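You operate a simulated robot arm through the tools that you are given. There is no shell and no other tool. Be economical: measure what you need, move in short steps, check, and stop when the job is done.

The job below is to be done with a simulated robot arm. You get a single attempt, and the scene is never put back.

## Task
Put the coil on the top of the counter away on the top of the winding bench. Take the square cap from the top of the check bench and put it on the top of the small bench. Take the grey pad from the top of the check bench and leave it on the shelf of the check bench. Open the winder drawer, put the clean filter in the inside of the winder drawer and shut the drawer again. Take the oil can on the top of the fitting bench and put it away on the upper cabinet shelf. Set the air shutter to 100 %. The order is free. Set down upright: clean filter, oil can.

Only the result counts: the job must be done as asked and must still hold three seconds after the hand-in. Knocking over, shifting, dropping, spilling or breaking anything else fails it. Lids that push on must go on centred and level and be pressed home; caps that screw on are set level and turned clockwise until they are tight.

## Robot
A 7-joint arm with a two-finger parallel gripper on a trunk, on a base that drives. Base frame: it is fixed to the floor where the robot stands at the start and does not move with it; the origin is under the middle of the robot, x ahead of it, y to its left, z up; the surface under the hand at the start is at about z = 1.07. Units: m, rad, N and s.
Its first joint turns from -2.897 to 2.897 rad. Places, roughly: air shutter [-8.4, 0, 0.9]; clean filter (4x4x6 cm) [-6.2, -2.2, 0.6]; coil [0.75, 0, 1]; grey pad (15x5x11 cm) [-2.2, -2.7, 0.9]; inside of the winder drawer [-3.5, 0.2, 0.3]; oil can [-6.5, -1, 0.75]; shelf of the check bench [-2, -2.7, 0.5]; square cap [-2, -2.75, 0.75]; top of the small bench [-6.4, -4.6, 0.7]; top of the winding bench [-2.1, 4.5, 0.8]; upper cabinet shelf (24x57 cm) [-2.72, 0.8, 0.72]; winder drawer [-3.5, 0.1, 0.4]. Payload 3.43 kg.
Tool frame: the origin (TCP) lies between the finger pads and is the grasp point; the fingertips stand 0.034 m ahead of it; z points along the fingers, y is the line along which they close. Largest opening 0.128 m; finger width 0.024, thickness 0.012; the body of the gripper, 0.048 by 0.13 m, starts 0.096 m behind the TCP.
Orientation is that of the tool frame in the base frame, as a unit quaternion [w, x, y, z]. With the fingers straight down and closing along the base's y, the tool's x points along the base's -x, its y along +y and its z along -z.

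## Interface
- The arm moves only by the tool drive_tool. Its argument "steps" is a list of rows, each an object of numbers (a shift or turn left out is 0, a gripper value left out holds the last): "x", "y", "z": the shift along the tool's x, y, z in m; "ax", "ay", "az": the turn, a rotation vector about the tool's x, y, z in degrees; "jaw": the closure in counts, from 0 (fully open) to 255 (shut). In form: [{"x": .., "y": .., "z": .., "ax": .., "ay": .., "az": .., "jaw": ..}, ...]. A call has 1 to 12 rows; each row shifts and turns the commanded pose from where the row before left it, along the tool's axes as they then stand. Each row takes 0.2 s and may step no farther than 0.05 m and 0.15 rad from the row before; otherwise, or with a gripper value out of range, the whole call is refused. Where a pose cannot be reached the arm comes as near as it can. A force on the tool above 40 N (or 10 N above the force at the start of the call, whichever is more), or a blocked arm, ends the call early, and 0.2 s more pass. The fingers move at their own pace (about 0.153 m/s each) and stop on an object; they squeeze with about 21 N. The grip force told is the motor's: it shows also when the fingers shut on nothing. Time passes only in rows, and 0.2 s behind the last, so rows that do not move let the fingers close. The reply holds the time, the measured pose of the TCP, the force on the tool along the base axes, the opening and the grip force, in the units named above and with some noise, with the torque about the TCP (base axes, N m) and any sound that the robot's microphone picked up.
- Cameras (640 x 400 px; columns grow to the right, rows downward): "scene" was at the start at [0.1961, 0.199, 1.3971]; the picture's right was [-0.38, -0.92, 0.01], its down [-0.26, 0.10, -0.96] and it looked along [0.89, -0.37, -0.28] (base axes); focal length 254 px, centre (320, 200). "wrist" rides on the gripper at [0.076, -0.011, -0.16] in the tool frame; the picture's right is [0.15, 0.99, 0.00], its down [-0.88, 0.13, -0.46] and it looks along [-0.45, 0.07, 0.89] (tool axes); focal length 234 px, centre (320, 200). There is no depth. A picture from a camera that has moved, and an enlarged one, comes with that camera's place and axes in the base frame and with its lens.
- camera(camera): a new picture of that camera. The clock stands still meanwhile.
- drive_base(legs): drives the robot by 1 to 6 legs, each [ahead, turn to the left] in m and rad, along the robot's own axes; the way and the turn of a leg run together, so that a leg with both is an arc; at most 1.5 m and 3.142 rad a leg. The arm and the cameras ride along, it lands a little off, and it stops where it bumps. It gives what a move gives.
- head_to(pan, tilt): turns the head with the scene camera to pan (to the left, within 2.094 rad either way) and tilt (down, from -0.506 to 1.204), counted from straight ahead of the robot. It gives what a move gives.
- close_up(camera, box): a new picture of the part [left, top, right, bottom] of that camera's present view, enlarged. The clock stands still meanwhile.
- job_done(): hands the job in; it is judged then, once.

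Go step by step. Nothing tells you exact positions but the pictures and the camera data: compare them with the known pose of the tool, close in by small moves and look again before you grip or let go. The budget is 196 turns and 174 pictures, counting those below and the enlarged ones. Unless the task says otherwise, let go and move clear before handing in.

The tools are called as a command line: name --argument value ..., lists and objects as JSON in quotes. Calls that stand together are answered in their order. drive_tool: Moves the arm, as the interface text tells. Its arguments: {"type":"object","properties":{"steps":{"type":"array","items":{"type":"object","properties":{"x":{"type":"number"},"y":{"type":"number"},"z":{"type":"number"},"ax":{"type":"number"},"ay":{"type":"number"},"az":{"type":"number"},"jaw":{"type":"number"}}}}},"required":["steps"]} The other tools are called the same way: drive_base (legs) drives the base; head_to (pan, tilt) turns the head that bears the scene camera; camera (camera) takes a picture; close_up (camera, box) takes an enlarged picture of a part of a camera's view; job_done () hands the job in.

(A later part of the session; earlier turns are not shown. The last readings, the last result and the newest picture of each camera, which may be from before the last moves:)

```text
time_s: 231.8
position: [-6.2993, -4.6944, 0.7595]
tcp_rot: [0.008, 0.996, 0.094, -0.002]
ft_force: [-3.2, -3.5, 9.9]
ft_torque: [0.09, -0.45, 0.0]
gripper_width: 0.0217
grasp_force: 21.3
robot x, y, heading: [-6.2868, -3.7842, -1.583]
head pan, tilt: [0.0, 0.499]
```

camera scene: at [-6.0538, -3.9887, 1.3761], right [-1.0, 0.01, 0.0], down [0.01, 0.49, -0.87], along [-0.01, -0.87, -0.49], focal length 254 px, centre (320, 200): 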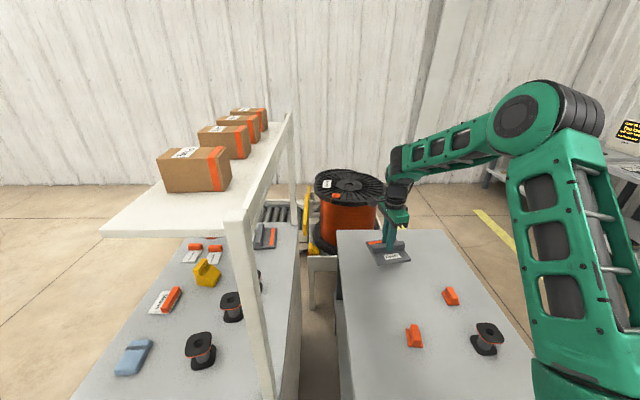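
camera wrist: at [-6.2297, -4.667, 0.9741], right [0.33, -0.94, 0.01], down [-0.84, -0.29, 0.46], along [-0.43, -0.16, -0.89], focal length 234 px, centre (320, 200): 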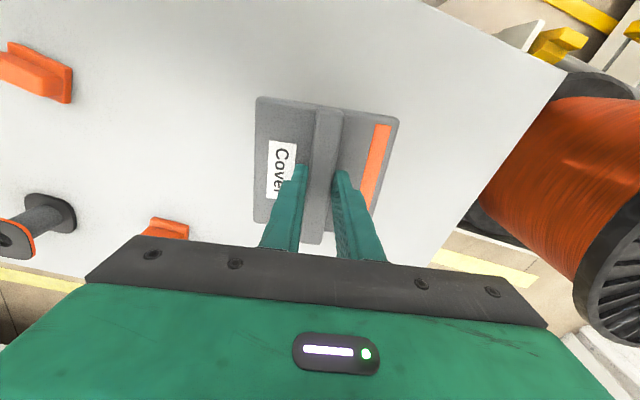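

The cap touches the bench. I'll let go and lift clear.

drive_tool --steps '[{"jaw": 120}, {}, {}, {"z": -0.04}, {"z": -0.05}, {"z": -0.05}, {"z": -0.05}, {"z": -0.05}, {"z": -0.05}]'

camera --camera "scene"

```text
time_s: 233.8
position: [-6.2989, -4.6886, 1.0471]
tcp_rot: [0.006, 0.996, 0.093, -0.002]
ft_force: [-0.9, -0.1, -0.1]
ft_torque: [0.03, -0.02, 0.03]
gripper_width: 0.0676
grasp_force: 0.1
robot x, y, heading: [-6.2846, -3.7837, -1.584]
head pan, tilt: [0.0, 0.499]
```

```text
100 pictures are left
camera scene: at [-6.0539, -3.9891, 1.376], right [-1.0, 0.01, 0.0], down [0.01, 0.49, -0.87], along [-0.01, -0.87, -0.49], focal length 254 px, centre (320, 200)
```

scene: 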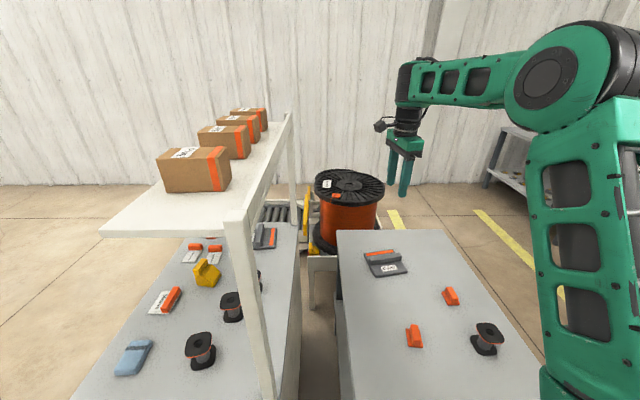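

The cap is in place. I'll retract the arm, then go around to the west side of the rack to find the clean filter.

drive_tool --steps '[{"z": -0.05, "jaw": 0}, {"z": -0.05}, {"x": 0.009, "y": -0.048}, {"x": 0.009, "y": -0.048}, {"x": 0.009, "y": -0.048}, {"x": 0.009, "y": -0.048}, {"x": 0.009, "y": -0.048}, {}]'

drive_base --legs '[[-0.5, 0], [0, -1.558], [0.87, 0], [0, -1.57], [0.7, 0]]'

head_to --pan -1.0 --tilt 0.45

camera --camera "scene"

```text
time_s: 235.6
position: [-6.2977, -4.4428, 1.1422]
tcp_rot: [0.007, 0.996, 0.094, -0.002]
ft_force: [-0.4, -0.5, -0.1]
ft_torque: [0.0, -0.01, -0.01]
gripper_width: 0.128
grasp_force: 0.0
robot x, y, heading: [-6.2834, -3.7871, -1.582]
head pan, tilt: [0.0, 0.499]
```

```text
time_s: 240.4
position: [-6.5842, -3.8598, 1.1573]
tcp_rot: [0.021, 0.991, -0.134, -0.008]
ft_force: [-0.3, -2.1, -1.3]
ft_torque: [0.23, 0.07, -0.03]
gripper_width: 0.128
grasp_force: 0.0
robot x, y, heading: [-6.2859, -3.306, -1.922]
head pan, tilt: [0.0, 0.499]
stopped in leg 2: the robot was blocked; the commanded pose is now the measured one
```

```text
time_s: 241.7
position: [-6.5851, -3.8577, 1.1579]
tcp_rot: [0.019, 0.991, -0.135, -0.007]
ft_force: [-0.5, -0.3, 0.1]
ft_torque: [-0.01, -0.04, -0.02]
gripper_width: 0.1281
grasp_force: 0.1
robot x, y, heading: [-6.2903, -3.302, -1.924]
head pan, tilt: [-1.0, 0.45]
```

```text
99 pictures are left
camera scene: at [-6.193, -3.5085, 1.3811], right [-0.21, 0.98, 0.01], down [0.43, 0.11, -0.9], along [-0.88, -0.19, -0.44], focal length 254 px, centre (320, 200)
```

scene: 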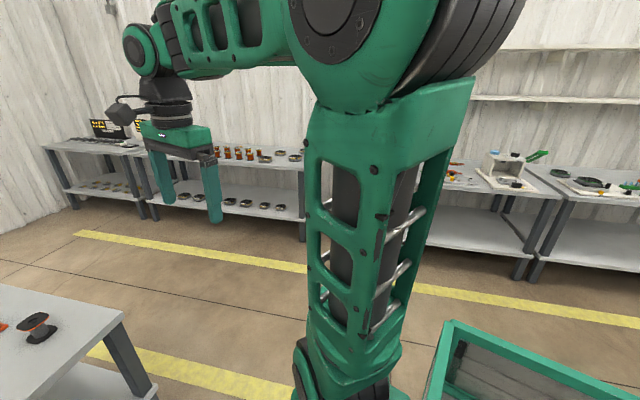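

The robot's rear bumped while turning too close to the rack. I'll move ahead a bit and then turn.

drive_base --legs '[[0.2, 0], [0, -1.22], [0.75, 0]]'

head_to --pan -1.57 --tilt 0.35

camera --camera "scene"

```text
time_s: 250.4
position: [-7.7373, -3.4025, 1.1576]
tcp_rot: [0.012, 0.735, -0.678, -0.017]
ft_force: [0.2, -1.0, 0.3]
ft_torque: [0.02, -0.02, -0.02]
gripper_width: 0.1279
grasp_force: 0.0
robot x, y, heading: [-7.1144, -3.4924, 3.135]
head pan, tilt: [-1.0, 0.45]
```

```text
time_s: 251.4
position: [-7.7223, -3.4027, 1.1646]
tcp_rot: [0.018, 0.735, -0.678, -0.022]
ft_force: [-0.3, -0.1, -1.1]
ft_torque: [0.02, -0.02, -0.01]
gripper_width: 0.128
grasp_force: 0.0
robot x, y, heading: [-7.1116, -3.4913, 3.136]
head pan, tilt: [-1.571, 0.351]
```

```text
98 pictures are left
camera scene: at [-7.2221, -3.6333, 1.391], right [1.0, 0.0, 0.01], down [0.01, -0.34, -0.94], along [0.01, 0.94, -0.34], focal length 254 px, centre (320, 200)
```

scene: 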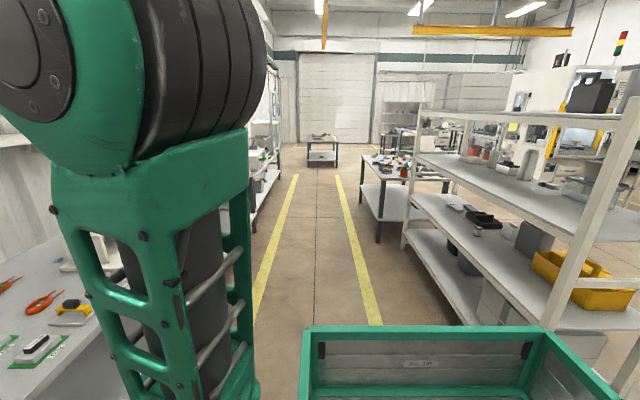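

close_up --camera "scene" --box '[400, 130, 592, 250]'

close_up --camera "scene" --box '[340, 130, 468, 210]'

```text
3.33 times, centred on (496, 190) of scene
camera zoom: at [-7.2221, -3.6333, 1.391], right [1.0, 0.0, 0.01], down [0.01, -0.34, -0.94], along [0.01, 0.94, -0.34], focal length 847 px, centre (-267, 233)
```

zoom: 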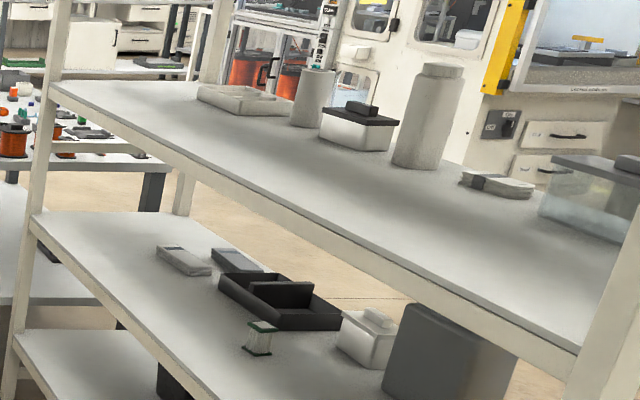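

```text
5.00 times, centred on (404, 170) of scene
camera zoom: at [-7.2221, -3.6333, 1.391], right [1.0, 0.0, 0.01], down [0.01, -0.34, -0.94], along [0.01, 0.94, -0.34], focal length 1271 px, centre (-100, 350)
```

zoom: 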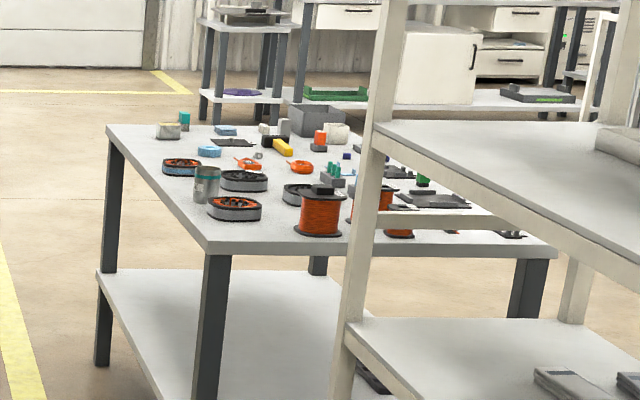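

The clean filter, a small clear block with a green lid, is at about (-6.24, -2.24) on the rack's third shelf at z≈0.66. I'll drive to the rack's west side and face it.

drive_base --legs '[[0, -1.513], [1.34, 0], [0, -1.623]]'

head_to --pan 0.1 --tilt 0.55

camera --camera "scene"

```text
time_s: 266.9
position: [-6.5707, -2.2555, 1.164]
tcp_rot: [0.023, 0.69, 0.723, 0.017]
ft_force: [0.2, -0.8, 0.4]
ft_torque: [0.01, -0.01, 0.01]
gripper_width: 0.128
grasp_force: 0.1
robot x, y, heading: [-7.1748, -2.1231, -0.045]
head pan, tilt: [-1.571, 0.351]
```

```text
time_s: 268.6
position: [-6.5858, -2.2544, 1.1703]
tcp_rot: [0.027, 0.691, 0.722, 0.021]
ft_force: [-0.4, 0.2, -0.2]
ft_torque: [0.01, 0.03, -0.03]
gripper_width: 0.1279
grasp_force: 0.1
robot x, y, heading: [-7.1776, -2.1246, -0.041]
head pan, tilt: [0.099, 0.55]
```

```text
95 pictures are left
camera scene: at [-6.9675, -1.89, 1.3715], right [0.06, -1.0, 0.0], down [-0.53, -0.03, -0.85], along [0.84, 0.05, -0.53], focal length 254 px, centre (320, 200)
```

scene: 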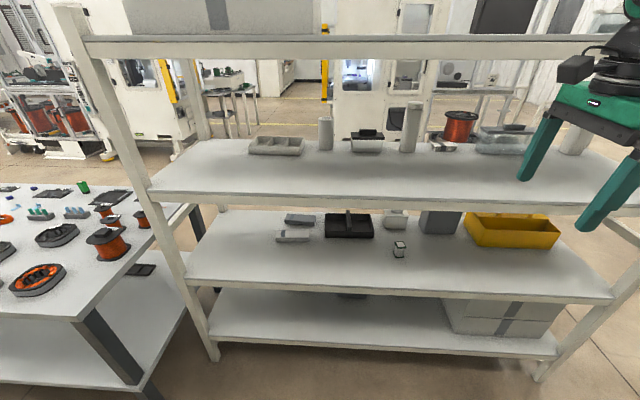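

The filter is at about (-6.195, -2.163) on a shelf at z≈0.63, with 0.36 m clear above it. I'll lower the hand outside the rack, turn the tool to face the rack, and check the filter's orientation.

close_up --camera "scene" --box '[360, 220, 440, 270]'

drive_tool --steps '[{"z": 0.05}, {"z": 0.05}, {"z": 0.05}, {"z": 0.05}, {"z": 0.05}, {"z": 0.05}, {"z": 0.05}, {}]'

drive_tool --steps '[{"az": -8}, {"az": -8}, {"az": -8}, {"az": -8}, {"az": -8}, {"az": -8}, {"az": -8}, {"az": -8}, {"az": -8}, {"az": -8}, {"az": -7.5}]'

```text
8.00 times, centred on (400, 245) of scene
camera zoom: at [-6.9675, -1.89, 1.3715], right [0.06, -1.0, 0.0], down [-0.53, -0.03, -0.85], along [0.84, 0.05, -0.53], focal length 2033 px, centre (-320, -160)
```

zoom: 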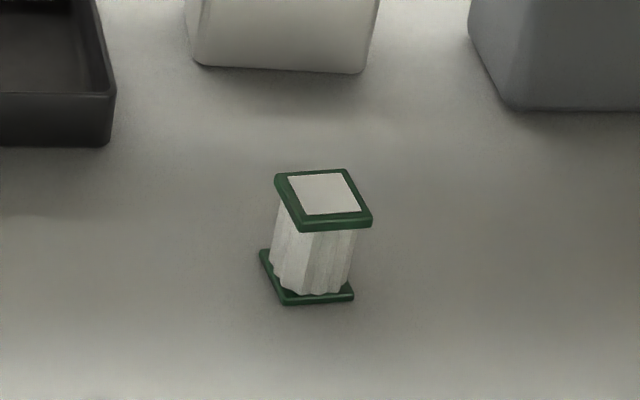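

```text
time_s: 270.4
position: [-6.564, -2.2548, 0.8199]
tcp_rot: [0.027, 0.691, 0.722, 0.021]
ft_force: [-0.3, -0.1, -0.2]
ft_torque: [-0.01, 0.0, 0.01]
gripper_width: 0.128
grasp_force: 0.0
robot x, y, heading: [-7.1761, -2.1245, -0.042]
head pan, tilt: [0.099, 0.55]
```

```text
time_s: 272.8
position: [-6.5621, -2.257, 0.823]
tcp_rot: [0.034, -0.001, 0.999, -0.004]
ft_force: [-0.6, 0.3, -1.3]
ft_torque: [-0.01, 0.01, -0.01]
gripper_width: 0.1283
grasp_force: 0.1
robot x, y, heading: [-7.1756, -2.1253, -0.039]
head pan, tilt: [0.099, 0.55]
```

The filter is square in section and turned about 12°. I'll yaw the tool to match and pitch it toward horizontal.

drive_tool --steps '[{"az": -6}, {"az": -6}, {"ay": -8}, {"ay": -8}, {"ay": -8}, {"ay": -8}, {"ay": -8}, {"ay": -8}, {"ay": -8}, {}]'

camera --camera "wrist"

camera --camera "scene"

```text
time_s: 275.0
position: [-6.444, -2.3217, 0.8936]
tcp_rot: [0.496, -0.097, 0.862, 0.043]
ft_force: [-0.5, -0.7, 0.2]
ft_torque: [-0.07, -0.04, -0.04]
gripper_width: 0.1281
grasp_force: 0.1
out of reach, approached as far as the arm can: row 4, 5, 6, 7, 8, 9
robot x, y, heading: [-7.1754, -2.1259, -0.042]
head pan, tilt: [0.099, 0.55]
```

```text
93 pictures are left
camera wrist: at [-6.6125, -2.3699, 0.9088], right [-0.28, 0.95, -0.15], down [0.02, 0.16, 0.99], along [0.96, 0.27, -0.06], focal length 234 px, centre (320, 200)
```

wrist: 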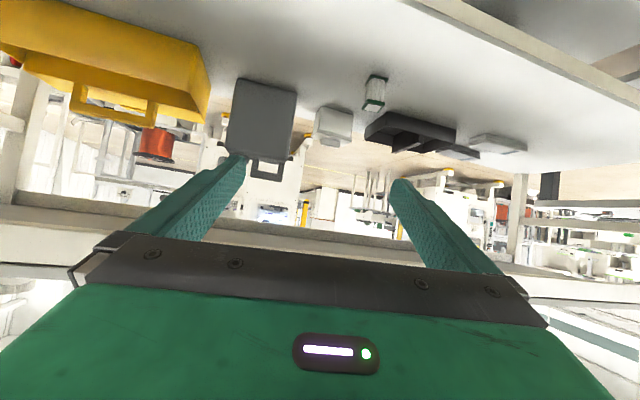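

```text
92 pictures are left
camera scene: at [-6.9676, -1.89, 1.3715], right [0.06, -1.0, 0.0], down [-0.53, -0.03, -0.85], along [0.84, 0.05, -0.53], focal length 254 px, centre (320, 200)
```

scene: 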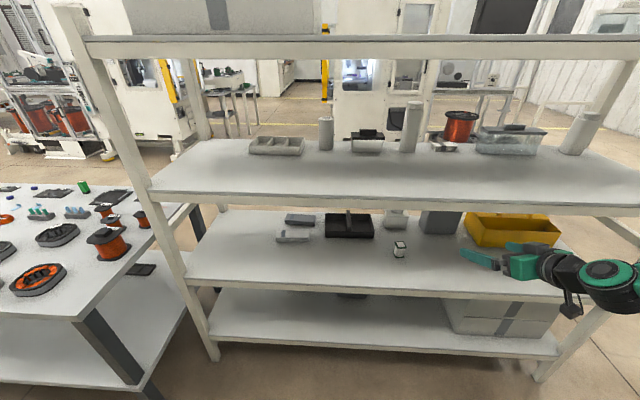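

drive_tool --steps '[{"x": -0.0212, "y": -0.009, "z": 0.0367}, {"x": -0.0212, "y": -0.009, "z": 0.0367}, {"x": -0.0212, "y": -0.009, "z": 0.0367}, {}]'

```text
time_s: 276.0
position: [-6.3113, -2.3207, 0.8949]
tcp_rot: [0.496, -0.096, 0.862, 0.043]
ft_force: [-0.2, -0.7, 0.0]
ft_torque: [-0.01, 0.02, 0.02]
gripper_width: 0.1282
grasp_force: 0.1
robot x, y, heading: [-7.1757, -2.1241, -0.033]
head pan, tilt: [0.099, 0.55]
```

The pitch is right and the arm is free. I'll move in front of the filter on its axis and then lower to its height.

drive_tool --steps '[{"x": 0.0097, "y": 0.0443, "z": -0.0185}, {"x": 0.0097, "y": 0.0443, "z": -0.0185}, {"x": 0.0097, "y": 0.0443, "z": -0.0185}, {"x": 0.0385, "y": 0.001, "z": 0.0225}, {"x": 0.0385, "y": 0.001, "z": 0.0225}, {"x": 0.0385, "y": 0.001, "z": 0.0225}, {"x": 0.0385, "y": 0.001, "z": 0.0225}, {}]'

camera --camera "wrist"

camera --camera "scene"

```text
time_s: 277.8
position: [-6.392, -2.2139, 0.7183]
tcp_rot: [0.497, -0.097, 0.861, 0.044]
ft_force: [-0.2, 0.5, 0.1]
ft_torque: [0.03, -0.04, 0.0]
gripper_width: 0.128
grasp_force: 0.0
out of reach, approached as far as the arm can: row 3
robot x, y, heading: [-7.1765, -2.1278, -0.038]
head pan, tilt: [0.099, 0.55]
```

```text
91 pictures are left
camera wrist: at [-6.563, -2.2615, 0.7332], right [-0.28, 0.95, -0.15], down [0.02, 0.16, 0.99], along [0.96, 0.27, -0.06], focal length 234 px, centre (320, 200)
```

wrist: 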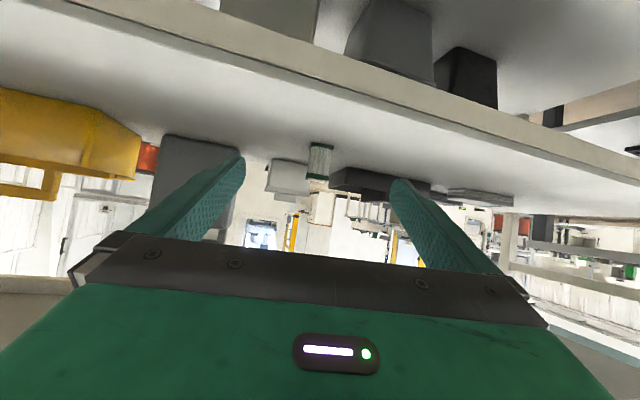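

```text
90 pictures are left
camera scene: at [-6.9674, -1.89, 1.3715], right [0.06, -1.0, 0.0], down [-0.53, -0.03, -0.85], along [0.84, 0.05, -0.53], focal length 254 px, centre (320, 200)
```

scene: 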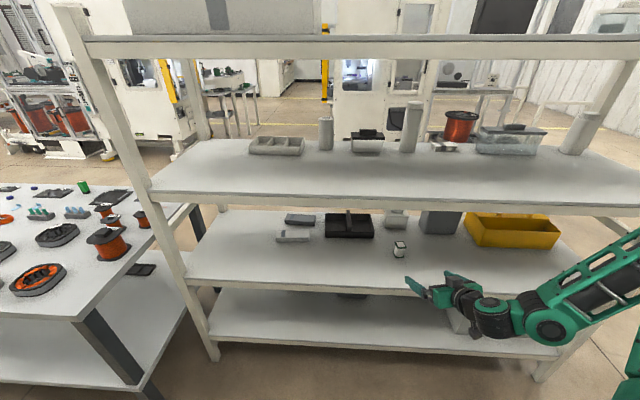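

The filter is right ahead at (-6.20, -2.169), from z≈0.618 to 0.678. I'll lower to grip height and slide in along its axis.

drive_tool --steps '[{"x": 0.0259, "z": 0.0151}, {"x": 0.0259, "z": 0.0151}, {"x": -0.023, "y": 0.0018, "z": 0.0394}, {"x": -0.023, "y": 0.0018, "z": 0.0394}, {}]'

camera --camera "wrist"

```text
time_s: 279.0
position: [-6.3056, -2.1936, 0.6579]
tcp_rot: [0.496, -0.097, 0.862, 0.043]
ft_force: [0.3, 0.5, 0.3]
ft_torque: [-0.02, -0.01, -0.05]
gripper_width: 0.128
grasp_force: 0.0
robot x, y, heading: [-7.1748, -2.1276, -0.042]
head pan, tilt: [0.099, 0.55]
```

```text
89 pictures are left
camera wrist: at [-6.4754, -2.2411, 0.6716], right [-0.28, 0.95, -0.15], down [0.02, 0.16, 0.99], along [0.96, 0.27, -0.06], focal length 234 px, centre (320, 200)
```

wrist: 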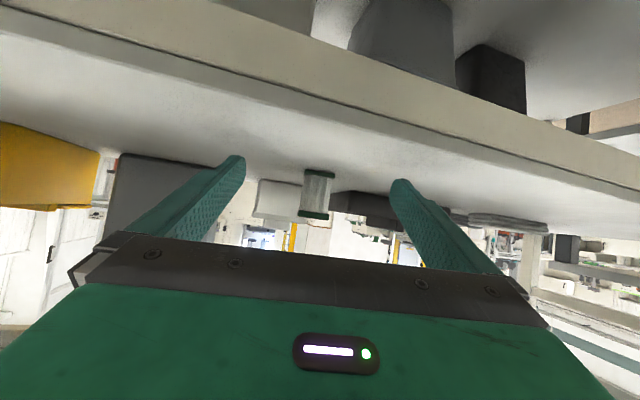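

drive_tool --steps '[{"x": -0.0235, "y": 0.004, "z": 0.0395}, {"x": -0.0235, "y": 0.004, "z": 0.0395}, {}]'

camera --camera "wrist"

close_up --camera "scene" --box '[360, 200, 488, 280]'

```text
time_s: 279.8
position: [-6.2173, -2.1639, 0.6564]
tcp_rot: [0.496, -0.096, 0.862, 0.043]
ft_force: [0.3, -0.6, 0.6]
ft_torque: [0.02, -0.02, 0.01]
gripper_width: 0.1283
grasp_force: 0.0
robot x, y, heading: [-7.1749, -2.1203, -0.044]
head pan, tilt: [0.099, 0.55]
```

```text
88 pictures are left
camera wrist: at [-6.3874, -2.212, 0.6721], right [-0.28, 0.95, -0.15], down [0.02, 0.16, 0.99], along [0.96, 0.27, -0.06], focal length 234 px, centre (320, 200)
```

wrist: 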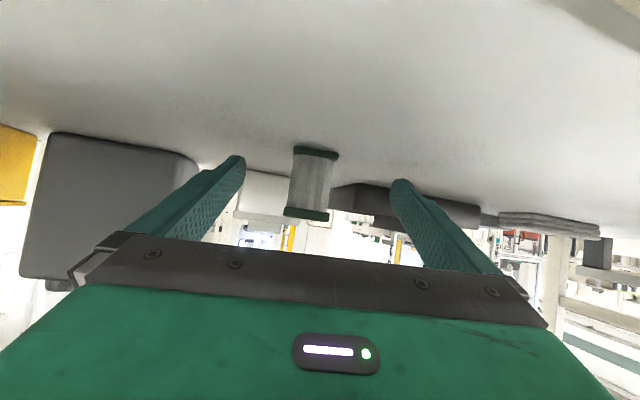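

```text
5.00 times, centred on (424, 240) of scene
camera zoom: at [-6.9673, -1.89, 1.3715], right [0.06, -1.0, 0.0], down [-0.53, -0.03, -0.85], along [0.84, 0.05, -0.53], focal length 1271 px, centre (-200, 0)
```

zoom: 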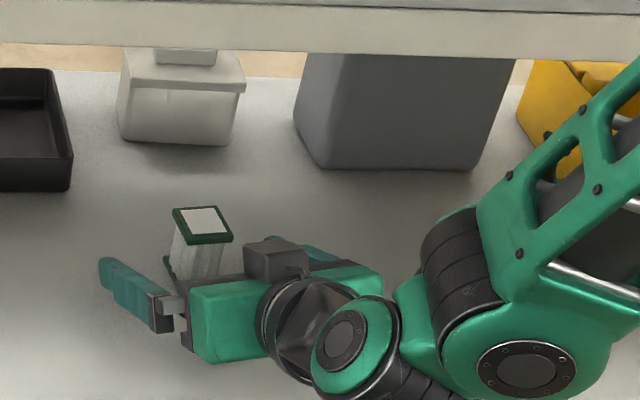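

drive_tool --steps '[{"x": -0.005, "y": -0.006, "z": 0.0087}, {"jaw": 180}, {}, {"jaw": 255}, {}, {}]'

camera --camera "wrist"

```text
time_s: 281.2
position: [-6.2076, -2.1676, 0.6567]
tcp_rot: [0.496, -0.097, 0.862, 0.043]
ft_force: [0.5, -0.4, 0.5]
ft_torque: [0.05, -0.02, -0.05]
gripper_width: 0.0372
grasp_force: 20.9
robot x, y, heading: [-7.1786, -2.1237, -0.048]
head pan, tilt: [0.099, 0.55]
```

```text
86 pictures are left
camera wrist: at [-6.3769, -2.2164, 0.6722], right [-0.28, 0.95, -0.15], down [0.02, 0.16, 0.99], along [0.96, 0.27, -0.06], focal length 234 px, centre (320, 200)
```

wrist: 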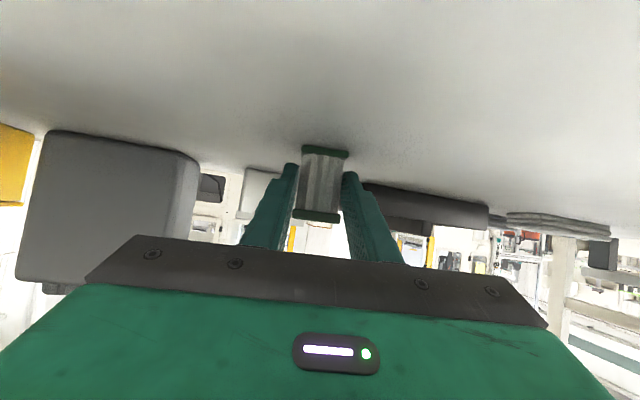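

The filter is gripped. I'll lift it slightly, pull it out along its axis, then back the base up.

drive_tool --steps '[{"x": -0.0173, "z": -0.01}, {"x": -0.0173, "z": -0.01}, {"x": 0.023, "z": -0.0394}, {"x": 0.023, "z": -0.0394}, {"x": 0.023, "z": -0.0394}, {}]'

drive_base --legs '[[-0.25, 0]]'

camera --camera "scene"

camera --camera "wrist"

```text
time_s: 282.6
position: [-6.3395, -2.2005, 0.6989]
tcp_rot: [0.495, -0.096, 0.862, 0.042]
ft_force: [-0.7, -0.1, -0.1]
ft_torque: [0.01, 0.02, 0.01]
gripper_width: 0.0373
grasp_force: 20.9
robot x, y, heading: [-7.1766, -2.1231, -0.035]
head pan, tilt: [0.099, 0.55]
```

```text
time_s: 284.4
position: [-6.586, -2.1923, 0.6981]
tcp_rot: [0.496, -0.095, 0.862, 0.042]
ft_force: [-0.2, -0.4, -1.0]
ft_torque: [0.02, 0.03, 0.0]
gripper_width: 0.0374
grasp_force: 21.4
robot x, y, heading: [-7.4217, -2.1164, -0.043]
head pan, tilt: [0.099, 0.55]
```

```text
85 pictures are left
camera scene: at [-7.2127, -1.8802, 1.3715], right [0.06, -1.0, 0.0], down [-0.53, -0.03, -0.85], along [0.84, 0.05, -0.53], focal length 254 px, centre (320, 200)
```

scene: 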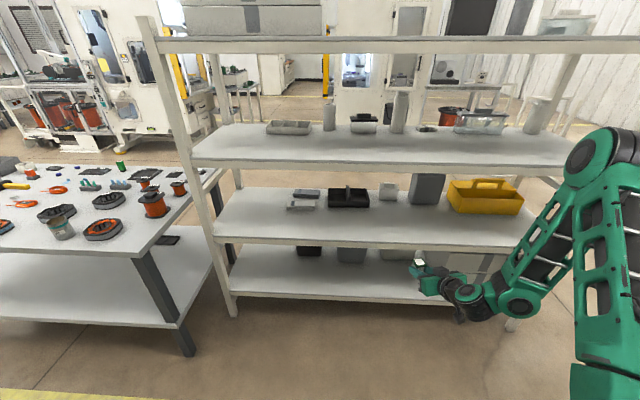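

```text
84 pictures are left
camera wrist: at [-6.756, -2.2403, 0.7127], right [-0.28, 0.95, -0.15], down [0.02, 0.16, 0.99], along [0.96, 0.27, -0.06], focal length 234 px, centre (320, 200)
```

wrist: 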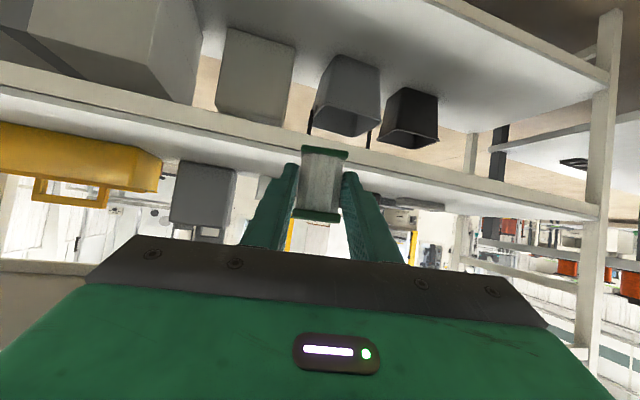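

The filter is in hand. I'll carry it along the aisle to the north, and on the way look at the air shutter and the oil can.

drive_tool --steps '[{"x": -0.0385, "z": -0.0225}, {"x": -0.0385, "z": -0.0225}, {"x": -0.0385, "z": -0.0225}, {"x": -0.0385, "z": -0.0225}, {"x": -0.0385, "z": -0.0225}, {}]'

drive_base --legs '[[0, 1.613], [1.45, 0]]'

head_to --pan 0.9 --tilt 0.35

camera --camera "scene"

head_to --pan -1.0 --tilt 0.4

camera --camera "scene"

```text
time_s: 285.8
position: [-6.5985, -2.1883, 0.9314]
tcp_rot: [0.502, -0.096, 0.859, 0.042]
ft_force: [-0.6, 0.6, -0.6]
ft_torque: [0.0, 0.0, 0.01]
gripper_width: 0.0372
grasp_force: 21.4
robot x, y, heading: [-7.4259, -2.1181, -0.047]
head pan, tilt: [0.099, 0.55]
```

```text
time_s: 297.7
position: [-7.3595, 0.1944, 0.9321]
tcp_rot: [-0.318, 0.685, -0.528, -0.389]
ft_force: [0.2, 0.0, -0.9]
ft_torque: [-0.02, -0.03, 0.03]
gripper_width: 0.0373
grasp_force: 20.4
robot x, y, heading: [-7.4016, -0.6314, 1.565]
head pan, tilt: [0.099, 0.55]
```

```text
time_s: 298.8
position: [-7.3608, 0.1823, 0.9411]
tcp_rot: [-0.322, 0.683, -0.526, -0.392]
ft_force: [-1.0, 0.0, -0.9]
ft_torque: [-0.05, 0.0, 0.01]
gripper_width: 0.0376
grasp_force: 21.0
robot x, y, heading: [-7.4002, -0.6325, 1.563]
head pan, tilt: [0.901, 0.351]
```

```text
83 pictures are left
camera scene: at [-7.7086, -0.4634, 1.3902], right [0.63, 0.78, -0.01], down [0.27, -0.23, -0.94], along [-0.73, 0.58, -0.35], focal length 254 px, centre (320, 200)
```

scene: 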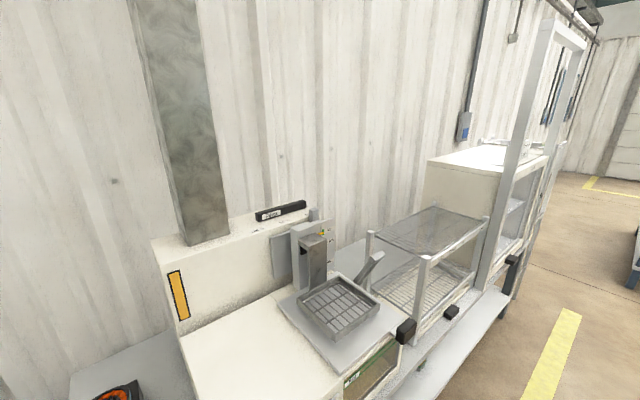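

```text
time_s: 300.7
position: [-7.3598, 0.1829, 0.9406]
tcp_rot: [-0.322, 0.683, -0.525, -0.392]
ft_force: [-0.2, 0.2, -1.2]
ft_torque: [-0.02, 0.01, 0.0]
gripper_width: 0.0373
grasp_force: 21.0
robot x, y, heading: [-7.4035, -0.6292, 1.563]
head pan, tilt: [-1.0, 0.4]
```

```text
82 pictures are left
camera scene: at [-7.5578, -0.4724, 1.3858], right [0.53, -0.84, 0.01], down [-0.33, -0.22, -0.92], along [0.78, 0.49, -0.4], focal length 254 px, centre (320, 200)
```

scene: 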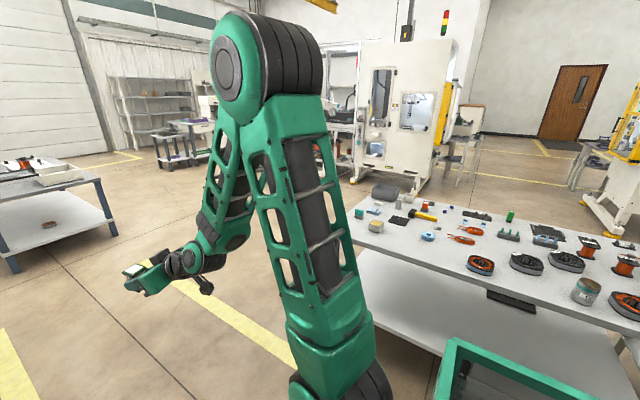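

The air shutter unit is on the west wall bench, and the oil can is the grey tin at about (-6.56, -0.86). I'll park the filter upright on a free spot of the fitting bench so my hand is free for the shutter, the can and the drawer.

close_up --camera "scene" --box '[340, 180, 500, 280]'

close_up --camera "scene" --box '[480, 200, 640, 300]'

```text
4.00 times, centred on (420, 230) of scene
camera zoom: at [-7.5578, -0.4724, 1.3858], right [0.53, -0.84, 0.01], down [-0.33, -0.22, -0.92], along [0.78, 0.49, -0.4], focal length 1016 px, centre (-80, 80)
```

zoom: 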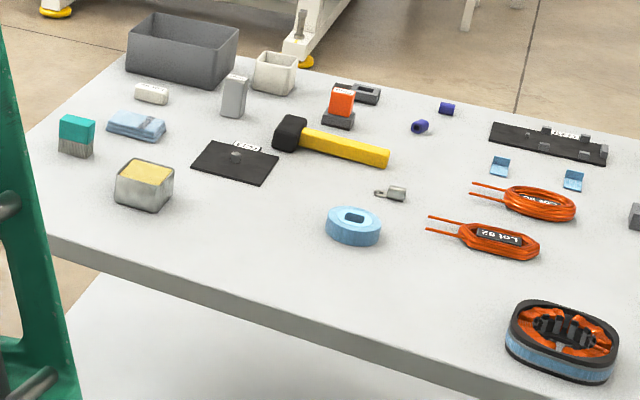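

```text
4.00 times, centred on (560, 250) of scene
camera zoom: at [-7.5578, -0.4724, 1.3858], right [0.53, -0.84, 0.01], down [-0.33, -0.22, -0.92], along [0.78, 0.49, -0.4], focal length 1016 px, centre (-640, 0)
```

zoom: 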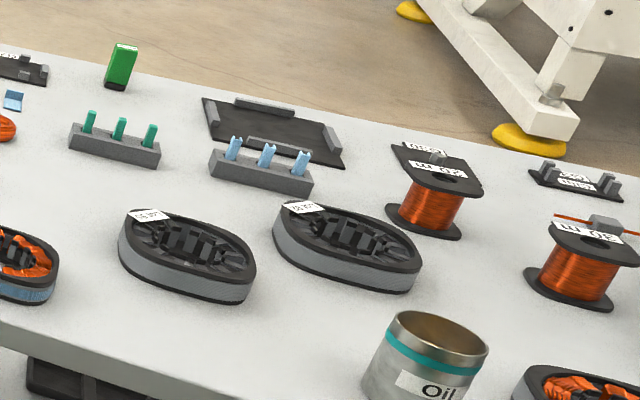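

I've picked a free spot near (-6.56, -0.255) on the fitting bench. I'll drive there and face east.

drive_base --legs '[[0.4, 0], [0, -1.563]]'

camera --camera "wrist"

```text
time_s: 307.5
position: [-6.5823, -0.2682, 0.9411]
tcp_rot: [0.505, -0.114, 0.854, 0.051]
ft_force: [0.5, 0.1, -1.1]
ft_torque: [-0.02, -0.02, 0.0]
gripper_width: 0.0373
grasp_force: 21.2
robot x, y, heading: [-7.3965, -0.2063, 0.005]
head pan, tilt: [-1.0, 0.4]
```

```text
79 pictures are left
camera wrist: at [-6.7511, -0.3218, 0.9518], right [-0.31, 0.94, -0.16], down [-0.01, 0.16, 0.99], along [0.95, 0.31, -0.04], focal length 234 px, centre (320, 200)
```

wrist: 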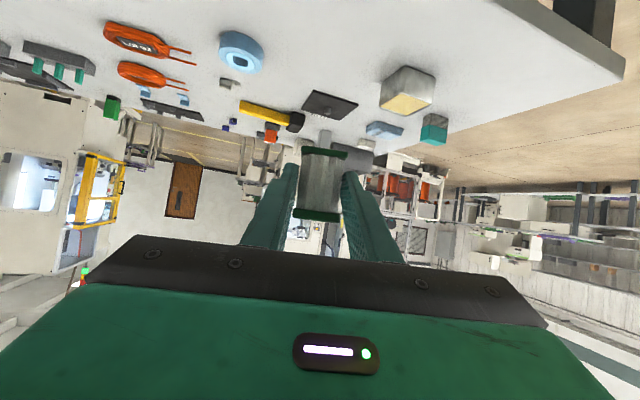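

drive_tool --steps '[{"x": 0.0345, "y": 0.0055, "z": 0.0304}, {"x": 0.0345, "y": 0.0055, "z": 0.0304}, {"x": 0.0087, "z": 0.0048}, {"x": 0.0087, "z": 0.0048}, {}]'

head_to --pan -0.2 --tilt 0.55

camera --camera "scene"

```text
time_s: 308.7
position: [-6.5757, -0.2553, 0.8422]
tcp_rot: [0.511, -0.115, 0.85, 0.052]
ft_force: [0.0, 0.1, -0.4]
ft_torque: [0.02, 0.04, -0.02]
gripper_width: 0.0374
grasp_force: 20.5
robot x, y, heading: [-7.396, -0.2066, -0.003]
head pan, tilt: [-1.0, 0.4]
```

```text
time_s: 309.8
position: [-6.5758, -0.2531, 0.8427]
tcp_rot: [0.511, -0.115, 0.85, 0.052]
ft_force: [0.0, 0.5, -1.4]
ft_torque: [-0.02, -0.01, 0.03]
gripper_width: 0.0374
grasp_force: 20.9
robot x, y, heading: [-7.3988, -0.2081, -0.001]
head pan, tilt: [-0.201, 0.55]
```

```text
78 pictures are left
camera scene: at [-7.2003, 0.0093, 1.3715], right [-0.2, -0.98, 0.0], down [-0.52, 0.1, -0.85], along [0.83, -0.17, -0.53], focal length 254 px, centre (320, 200)
```

scene: 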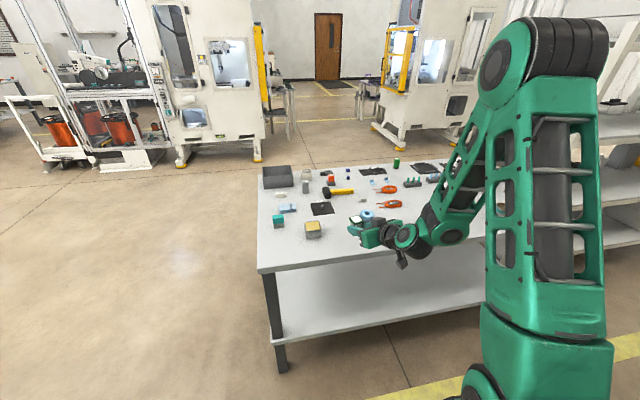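

drive_tool --steps '[{"x": 0.0106, "z": 0.0057}, {"x": 0.0088, "z": 0.0047}, {"x": 0.0035, "z": 0.0019}, {}]'

close_up --camera "scene" --box '[290, 170, 450, 270]'

```text
time_s: 310.8
position: [-6.5766, -0.254, 0.8158]
tcp_rot: [0.51, -0.114, 0.851, 0.05]
ft_force: [0.2, -0.5, -0.8]
ft_torque: [0.01, -0.01, -0.02]
gripper_width: 0.0375
grasp_force: 21.6
robot x, y, heading: [-7.3961, -0.209, 0.004]
head pan, tilt: [-0.201, 0.55]
```

```text
4.00 times, centred on (370, 220) of scene
camera zoom: at [-7.2004, 0.0094, 1.3715], right [-0.2, -0.98, 0.0], down [-0.52, 0.1, -0.85], along [0.83, -0.17, -0.53], focal length 1016 px, centre (120, 120)
```

zoom: 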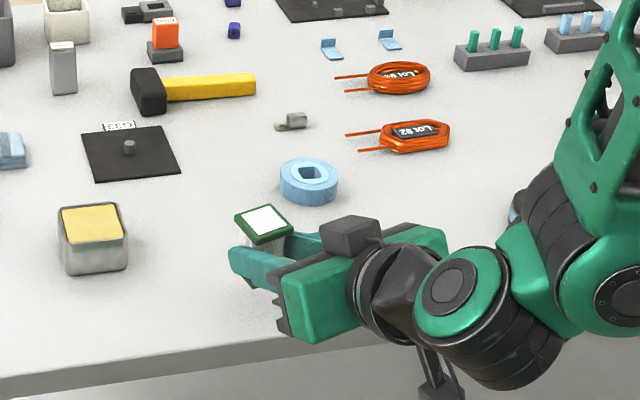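

drive_tool --steps '[{"x": 0.0026, "z": 0.0014}, {"x": 0.0026, "z": 0.0014}, {"x": 0.0026, "z": 0.0014}, {}]'

```text
time_s: 311.8
position: [-6.576, -0.2549, 0.807]
tcp_rot: [0.511, -0.115, 0.85, 0.052]
ft_force: [-0.5, -0.4, -0.6]
ft_torque: [0.01, 0.02, 0.02]
gripper_width: 0.0374
grasp_force: 21.6
robot x, y, heading: [-7.3972, -0.2051, -0.002]
head pan, tilt: [-0.201, 0.55]
```

drive_tool --steps '[{"x": 0.0022, "z": 0.0012}, {"x": 0.0022, "z": 0.0012}, {"x": 0.0022, "z": 0.0012}, {}]'

```text
time_s: 312.8
position: [-6.5745, -0.2554, 0.799]
tcp_rot: [0.51, -0.115, 0.851, 0.051]
ft_force: [-0.4, -0.5, -1.0]
ft_torque: [0.0, 0.02, -0.01]
gripper_width: 0.0371
grasp_force: 20.6
robot x, y, heading: [-7.3986, -0.2052, 0.0]
head pan, tilt: [-0.201, 0.55]
```

drive_tool --steps '[{"x": 0.0022, "z": 0.0012}, {"x": 0.0022, "z": 0.0012}, {"x": 0.0022, "z": 0.0012}, {}]'

close_up --camera "scene" --box '[330, 200, 410, 250]'

```text
time_s: 313.8
position: [-6.5745, -0.256, 0.7917]
tcp_rot: [0.51, -0.115, 0.851, 0.051]
ft_force: [0.1, -0.1, -1.8]
ft_torque: [0.03, 0.02, -0.04]
gripper_width: 0.0374
grasp_force: 20.6
robot x, y, heading: [-7.3981, -0.2089, 0.001]
head pan, tilt: [-0.201, 0.55]
```

```text
8.00 times, centred on (370, 225) of scene
camera zoom: at [-7.2002, 0.0094, 1.3715], right [-0.2, -0.98, 0.0], down [-0.52, 0.1, -0.85], along [0.83, -0.17, -0.53], focal length 2033 px, centre (-80, 0)
```

zoom: 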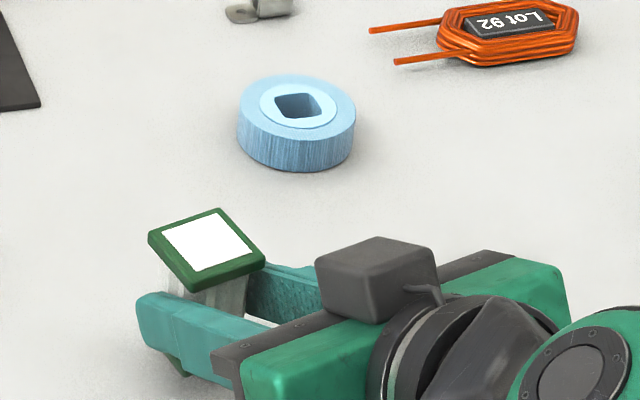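

drive_tool --steps '[{"x": 0.0022, "z": 0.0012}, {"x": 0.0022, "z": 0.0012}, {"x": 0.0022, "z": 0.0012}, {}]'

```text
time_s: 314.8
position: [-6.574, -0.2558, 0.7856]
tcp_rot: [0.511, -0.115, 0.85, 0.051]
ft_force: [-0.4, 0.2, -0.7]
ft_torque: [-0.05, 0.0, -0.02]
gripper_width: 0.0375
grasp_force: 20.9
robot x, y, heading: [-7.3967, -0.2101, -0.001]
head pan, tilt: [-0.201, 0.55]
```

drive_tool --steps '[{"x": 0.0022, "z": 0.0012}, {"x": 0.0022, "z": 0.0012}, {"x": 0.0022, "z": 0.0012}, {}]'

```text
time_s: 315.8
position: [-6.5741, -0.2562, 0.7776]
tcp_rot: [0.512, -0.114, 0.85, 0.05]
ft_force: [-1.3, -0.3, 11.1]
ft_torque: [0.18, 0.08, 0.05]
gripper_width: 0.0376
grasp_force: 21.6
robot x, y, heading: [-7.3927, -0.2068, -0.002]
head pan, tilt: [-0.201, 0.55]
```

Contact: the bench top is at about 0.74. I'll let go and withdraw along the tool axis.

drive_tool --steps '[{"jaw": 110}, {}, {}, {"z": -0.03}, {"z": -0.04}, {"z": -0.04}, {"x": -0.03, "z": -0.015}, {"x": -0.03, "z": -0.015}, {"x": -0.03, "z": -0.015}, {}]'

close_up --camera "scene" --box '[300, 180, 460, 280]'

```text
time_s: 318.0
position: [-6.6122, -0.2782, 0.9136]
tcp_rot: [0.511, -0.114, 0.85, 0.051]
ft_force: [0.5, 0.1, 0.4]
ft_torque: [0.03, -0.04, 0.01]
gripper_width: 0.0726
grasp_force: 0.1
out of reach, approached as far as the arm can: row 5, 6
robot x, y, heading: [-7.3976, -0.2057, 0.003]
head pan, tilt: [-0.201, 0.55]
```

```text
4.00 times, centred on (380, 230) of scene
camera zoom: at [-7.2003, 0.0094, 1.3715], right [-0.2, -0.98, 0.0], down [-0.52, 0.1, -0.85], along [0.83, -0.17, -0.53], focal length 1016 px, centre (80, 80)
```

zoom: 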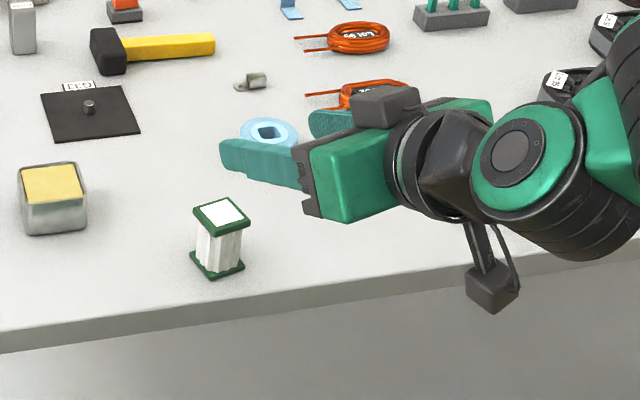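

The filter stands upright on the bench. I'll point the tool down again and retract so I can turn to face the shutter.

drive_tool --steps '[{"ay": 8.2}, {"ay": 8.2}, {"ay": 8.2}, {"ay": 8.2}, {"ay": 8.2}, {"ay": 8.2}, {"ay": 8.2}, {"ay": 4}, {}]'

drive_tool --steps '[{"z": -0.05}, {"z": -0.05}, {"z": -0.05}, {"z": -0.05}, {"z": -0.05}, {"z": -0.05}, {"x": 0.05}, {"x": 0.05}, {"x": 0.05}, {"x": 0.04}, {}]'

```text
time_s: 320.0
position: [-6.612, -0.2821, 0.9151]
tcp_rot: [0.005, -0.126, 0.992, -0.015]
ft_force: [0.0, 0.3, 0.2]
ft_torque: [0.02, 0.01, 0.0]
gripper_width: 0.0728
grasp_force: 0.0
robot x, y, heading: [-7.3967, -0.2048, 0.003]
head pan, tilt: [-0.201, 0.55]
```

```text
time_s: 322.1
position: [-6.7602, -0.4145, 1.2166]
tcp_rot: [0.021, -0.12, 0.992, -0.013]
ft_force: [-0.3, -0.9, 0.7]
ft_torque: [0.11, -0.06, -0.02]
gripper_width: 0.0727
grasp_force: 0.0
robot x, y, heading: [-7.398, -0.2051, 0.003]
head pan, tilt: [-0.201, 0.55]
stopped in row 10: the arm was blocked; the commanded pose is now the measured one
```

drive_tool --steps '[{"x": -0.02}, {}]'

drive_base --legs '[[0.12, 0], [0, 3.1416]]'

head_to --pan 0.0 --tilt 0.4

camera --camera "scene"

```text
time_s: 322.8
position: [-6.7468, -0.4106, 1.2205]
tcp_rot: [0.024, -0.123, 0.992, -0.013]
ft_force: [1.0, -0.4, -1.1]
ft_torque: [0.0, 0.09, 0.0]
gripper_width: 0.0726
grasp_force: 0.1
robot x, y, heading: [-7.399, -0.2012, 0.0]
head pan, tilt: [-0.201, 0.55]
stopped in row 2: the arm was blocked; the commanded pose is now the measured one
```

```text
refused: 3.1416 is not a number from -3.14159 to 3.14159
```

```text
time_s: 323.5
position: [-6.7471, -0.409, 1.22]
tcp_rot: [0.024, -0.122, 0.992, -0.013]
ft_force: [0.4, -0.2, -0.4]
ft_torque: [-0.02, -0.01, 0.0]
gripper_width: 0.0728
grasp_force: 0.1
robot x, y, heading: [-7.3969, -0.2055, -0.001]
head pan, tilt: [0.0, 0.4]
```

```text
74 pictures are left
camera scene: at [-7.1953, 0.0273, 1.3851], right [0.0, -1.0, 0.0], down [-0.4, 0.0, -0.92], along [0.92, 0.0, -0.4], focal length 254 px, centre (320, 200)
```

scene: 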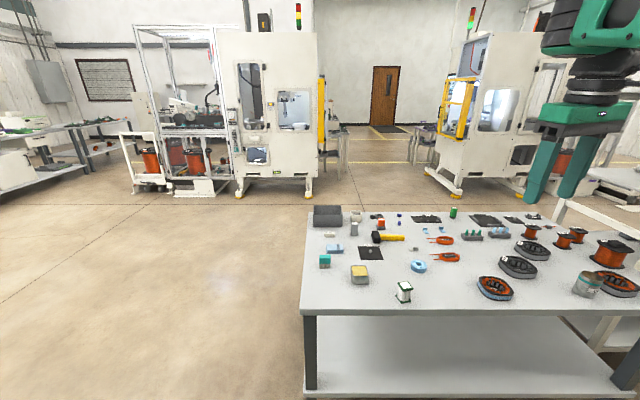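

drive_base --legs '[[0.12, 0], [0, 3.14]]'

camera --camera "scene"

```text
time_s: 326.3
position: [-6.6234, -0.2776, 1.2285]
tcp_rot: [0.039, -0.224, 0.974, -0.01]
ft_force: [1.9, 0.6, -0.6]
ft_torque: [-0.01, 0.13, -0.01]
gripper_width: 0.0729
grasp_force: 0.1
robot x, y, heading: [-7.279, -0.2115, 0.21]
head pan, tilt: [0.0, 0.4]
stopped in leg 2: the robot was blocked; the commanded pose is now the measured one
```

```text
73 pictures are left
camera scene: at [-7.1277, 0.0626, 1.3851], right [0.21, -0.98, 0.0], down [-0.39, -0.08, -0.92], along [0.9, 0.19, -0.4], focal length 254 px, centre (320, 200)
```

scene: 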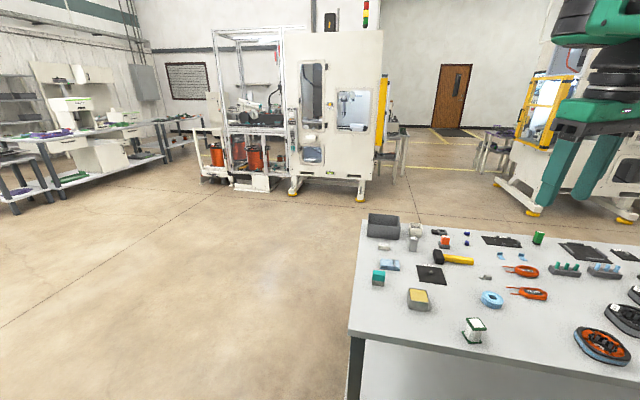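

The turn was blocked, most likely by the arm pressing against the robot's own body. I'll free the arm by moving the hand out a little and then retry the turn.

drive_tool --steps '[{"x": -0.04, "y": 0.02}, {"x": -0.04, "y": 0.02}, {"z": 0.03}, {}]'

drive_base --legs '[[0, 0.5]]'

```text
time_s: 327.3
position: [-6.5623, -0.206, 1.204]
tcp_rot: [0.039, -0.224, 0.974, -0.009]
ft_force: [0.8, 0.5, 0.6]
ft_torque: [0.01, -0.02, 0.0]
gripper_width: 0.0727
grasp_force: 0.1
robot x, y, heading: [-7.2735, -0.2111, 0.21]
head pan, tilt: [0.0, 0.4]
```

```text
time_s: 328.4
position: [-6.5899, -0.1325, 1.217]
tcp_rot: [0.053, -0.28, 0.959, -0.004]
ft_force: [0.9, -0.3, 0.0]
ft_torque: [0.04, 0.14, 0.0]
gripper_width: 0.073
grasp_force: 0.1
robot x, y, heading: [-7.2757, -0.2103, 0.327]
head pan, tilt: [0.0, 0.4]
stopped in leg 1: the robot was blocked; the commanded pose is now the measured one
```

head_to --pan -0.8 --tilt 0.1

camera --camera "scene"

```text
time_s: 329.6
position: [-6.5896, -0.1306, 1.2167]
tcp_rot: [0.054, -0.281, 0.958, -0.004]
ft_force: [-0.4, -0.2, 0.9]
ft_torque: [-0.01, -0.01, 0.01]
gripper_width: 0.0728
grasp_force: 0.0
robot x, y, heading: [-7.278, -0.211, 0.327]
head pan, tilt: [-0.799, 0.099]
```

```text
72 pictures are left
camera scene: at [-7.1659, 0.0052, 1.4135], right [-0.45, -0.89, 0.01], down [-0.1, 0.04, -0.99], along [0.88, -0.45, -0.11], focal length 254 px, centre (320, 200)
```

scene: 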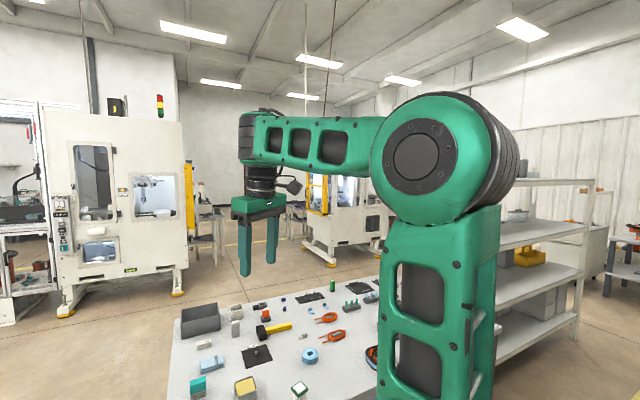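

The base corner is probably too close to the fitting bench. I'll back off and then complete the turn to face west.

drive_base --legs '[[-0.13, 0], [0, 1.4], [0, 1.41]]'

head_to --pan 0.0 --tilt 0.45

camera --camera "scene"

```text
time_s: 334.4
position: [-7.3362, 0.4089, 1.2311]
tcp_rot: [-0.054, 0.823, -0.564, -0.04]
ft_force: [1.0, 1.7, 0.1]
ft_torque: [-0.15, 0.06, -0.01]
gripper_width: 0.0725
grasp_force: 0.0
robot x, y, heading: [-7.3775, -0.2474, 1.698]
head pan, tilt: [-0.799, 0.099]
stopped in leg 2: the robot was blocked; the commanded pose is now the measured one
```

```text
time_s: 335.6
position: [-7.3372, 0.4094, 1.2308]
tcp_rot: [-0.054, 0.824, -0.563, -0.04]
ft_force: [0.1, -0.5, 0.8]
ft_torque: [0.01, 0.0, -0.02]
gripper_width: 0.0727
grasp_force: 0.1
robot x, y, heading: [-7.3767, -0.2487, 1.697]
head pan, tilt: [0.0, 0.45]
```

```text
71 pictures are left
camera scene: at [-7.6372, -0.0796, 1.3806], right [0.99, 0.13, 0.0], down [0.06, -0.44, -0.89], along [-0.11, 0.89, -0.45], focal length 254 px, centre (320, 200)
```

scene: 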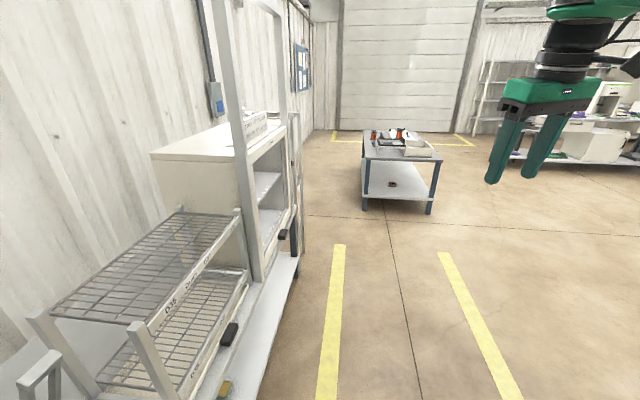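

The arm creeps when it is held high and close in. I'll lower it, move it out a little and level it before going on.

drive_tool --steps '[{"z": 0.05}, {"z": 0.05}, {"x": -0.03}, {"ay": 3.6, "ax": -1.2}, {"ay": 3.6, "ax": -1.2}, {}]'

close_up --camera "scene" --box '[0, 200, 320, 400]'

```text
time_s: 337.0
position: [-7.3487, 0.4497, 1.1365]
tcp_rot: [0.0, 0.825, -0.565, 0.001]
ft_force: [0.4, 0.0, -0.1]
ft_torque: [0.02, 0.01, -0.02]
gripper_width: 0.0723
grasp_force: 0.0
robot x, y, heading: [-7.3785, -0.2516, 1.7]
head pan, tilt: [0.0, 0.45]
```

```text
2.00 times, centred on (160, 300) of scene
camera zoom: at [-7.6373, -0.0797, 1.3805], right [0.99, 0.13, 0.0], down [0.06, -0.44, -0.89], along [-0.11, 0.89, -0.45], focal length 508 px, centre (640, 0)
```

zoom: 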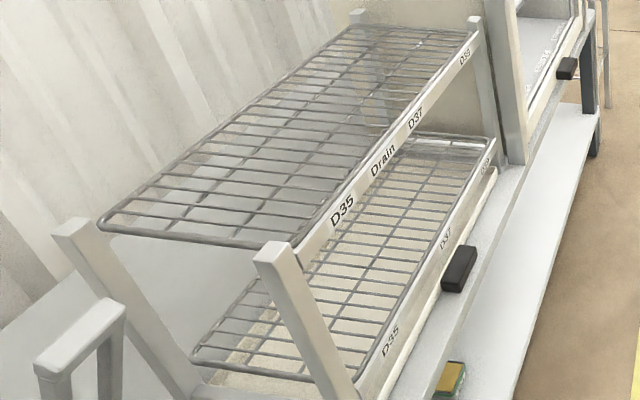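

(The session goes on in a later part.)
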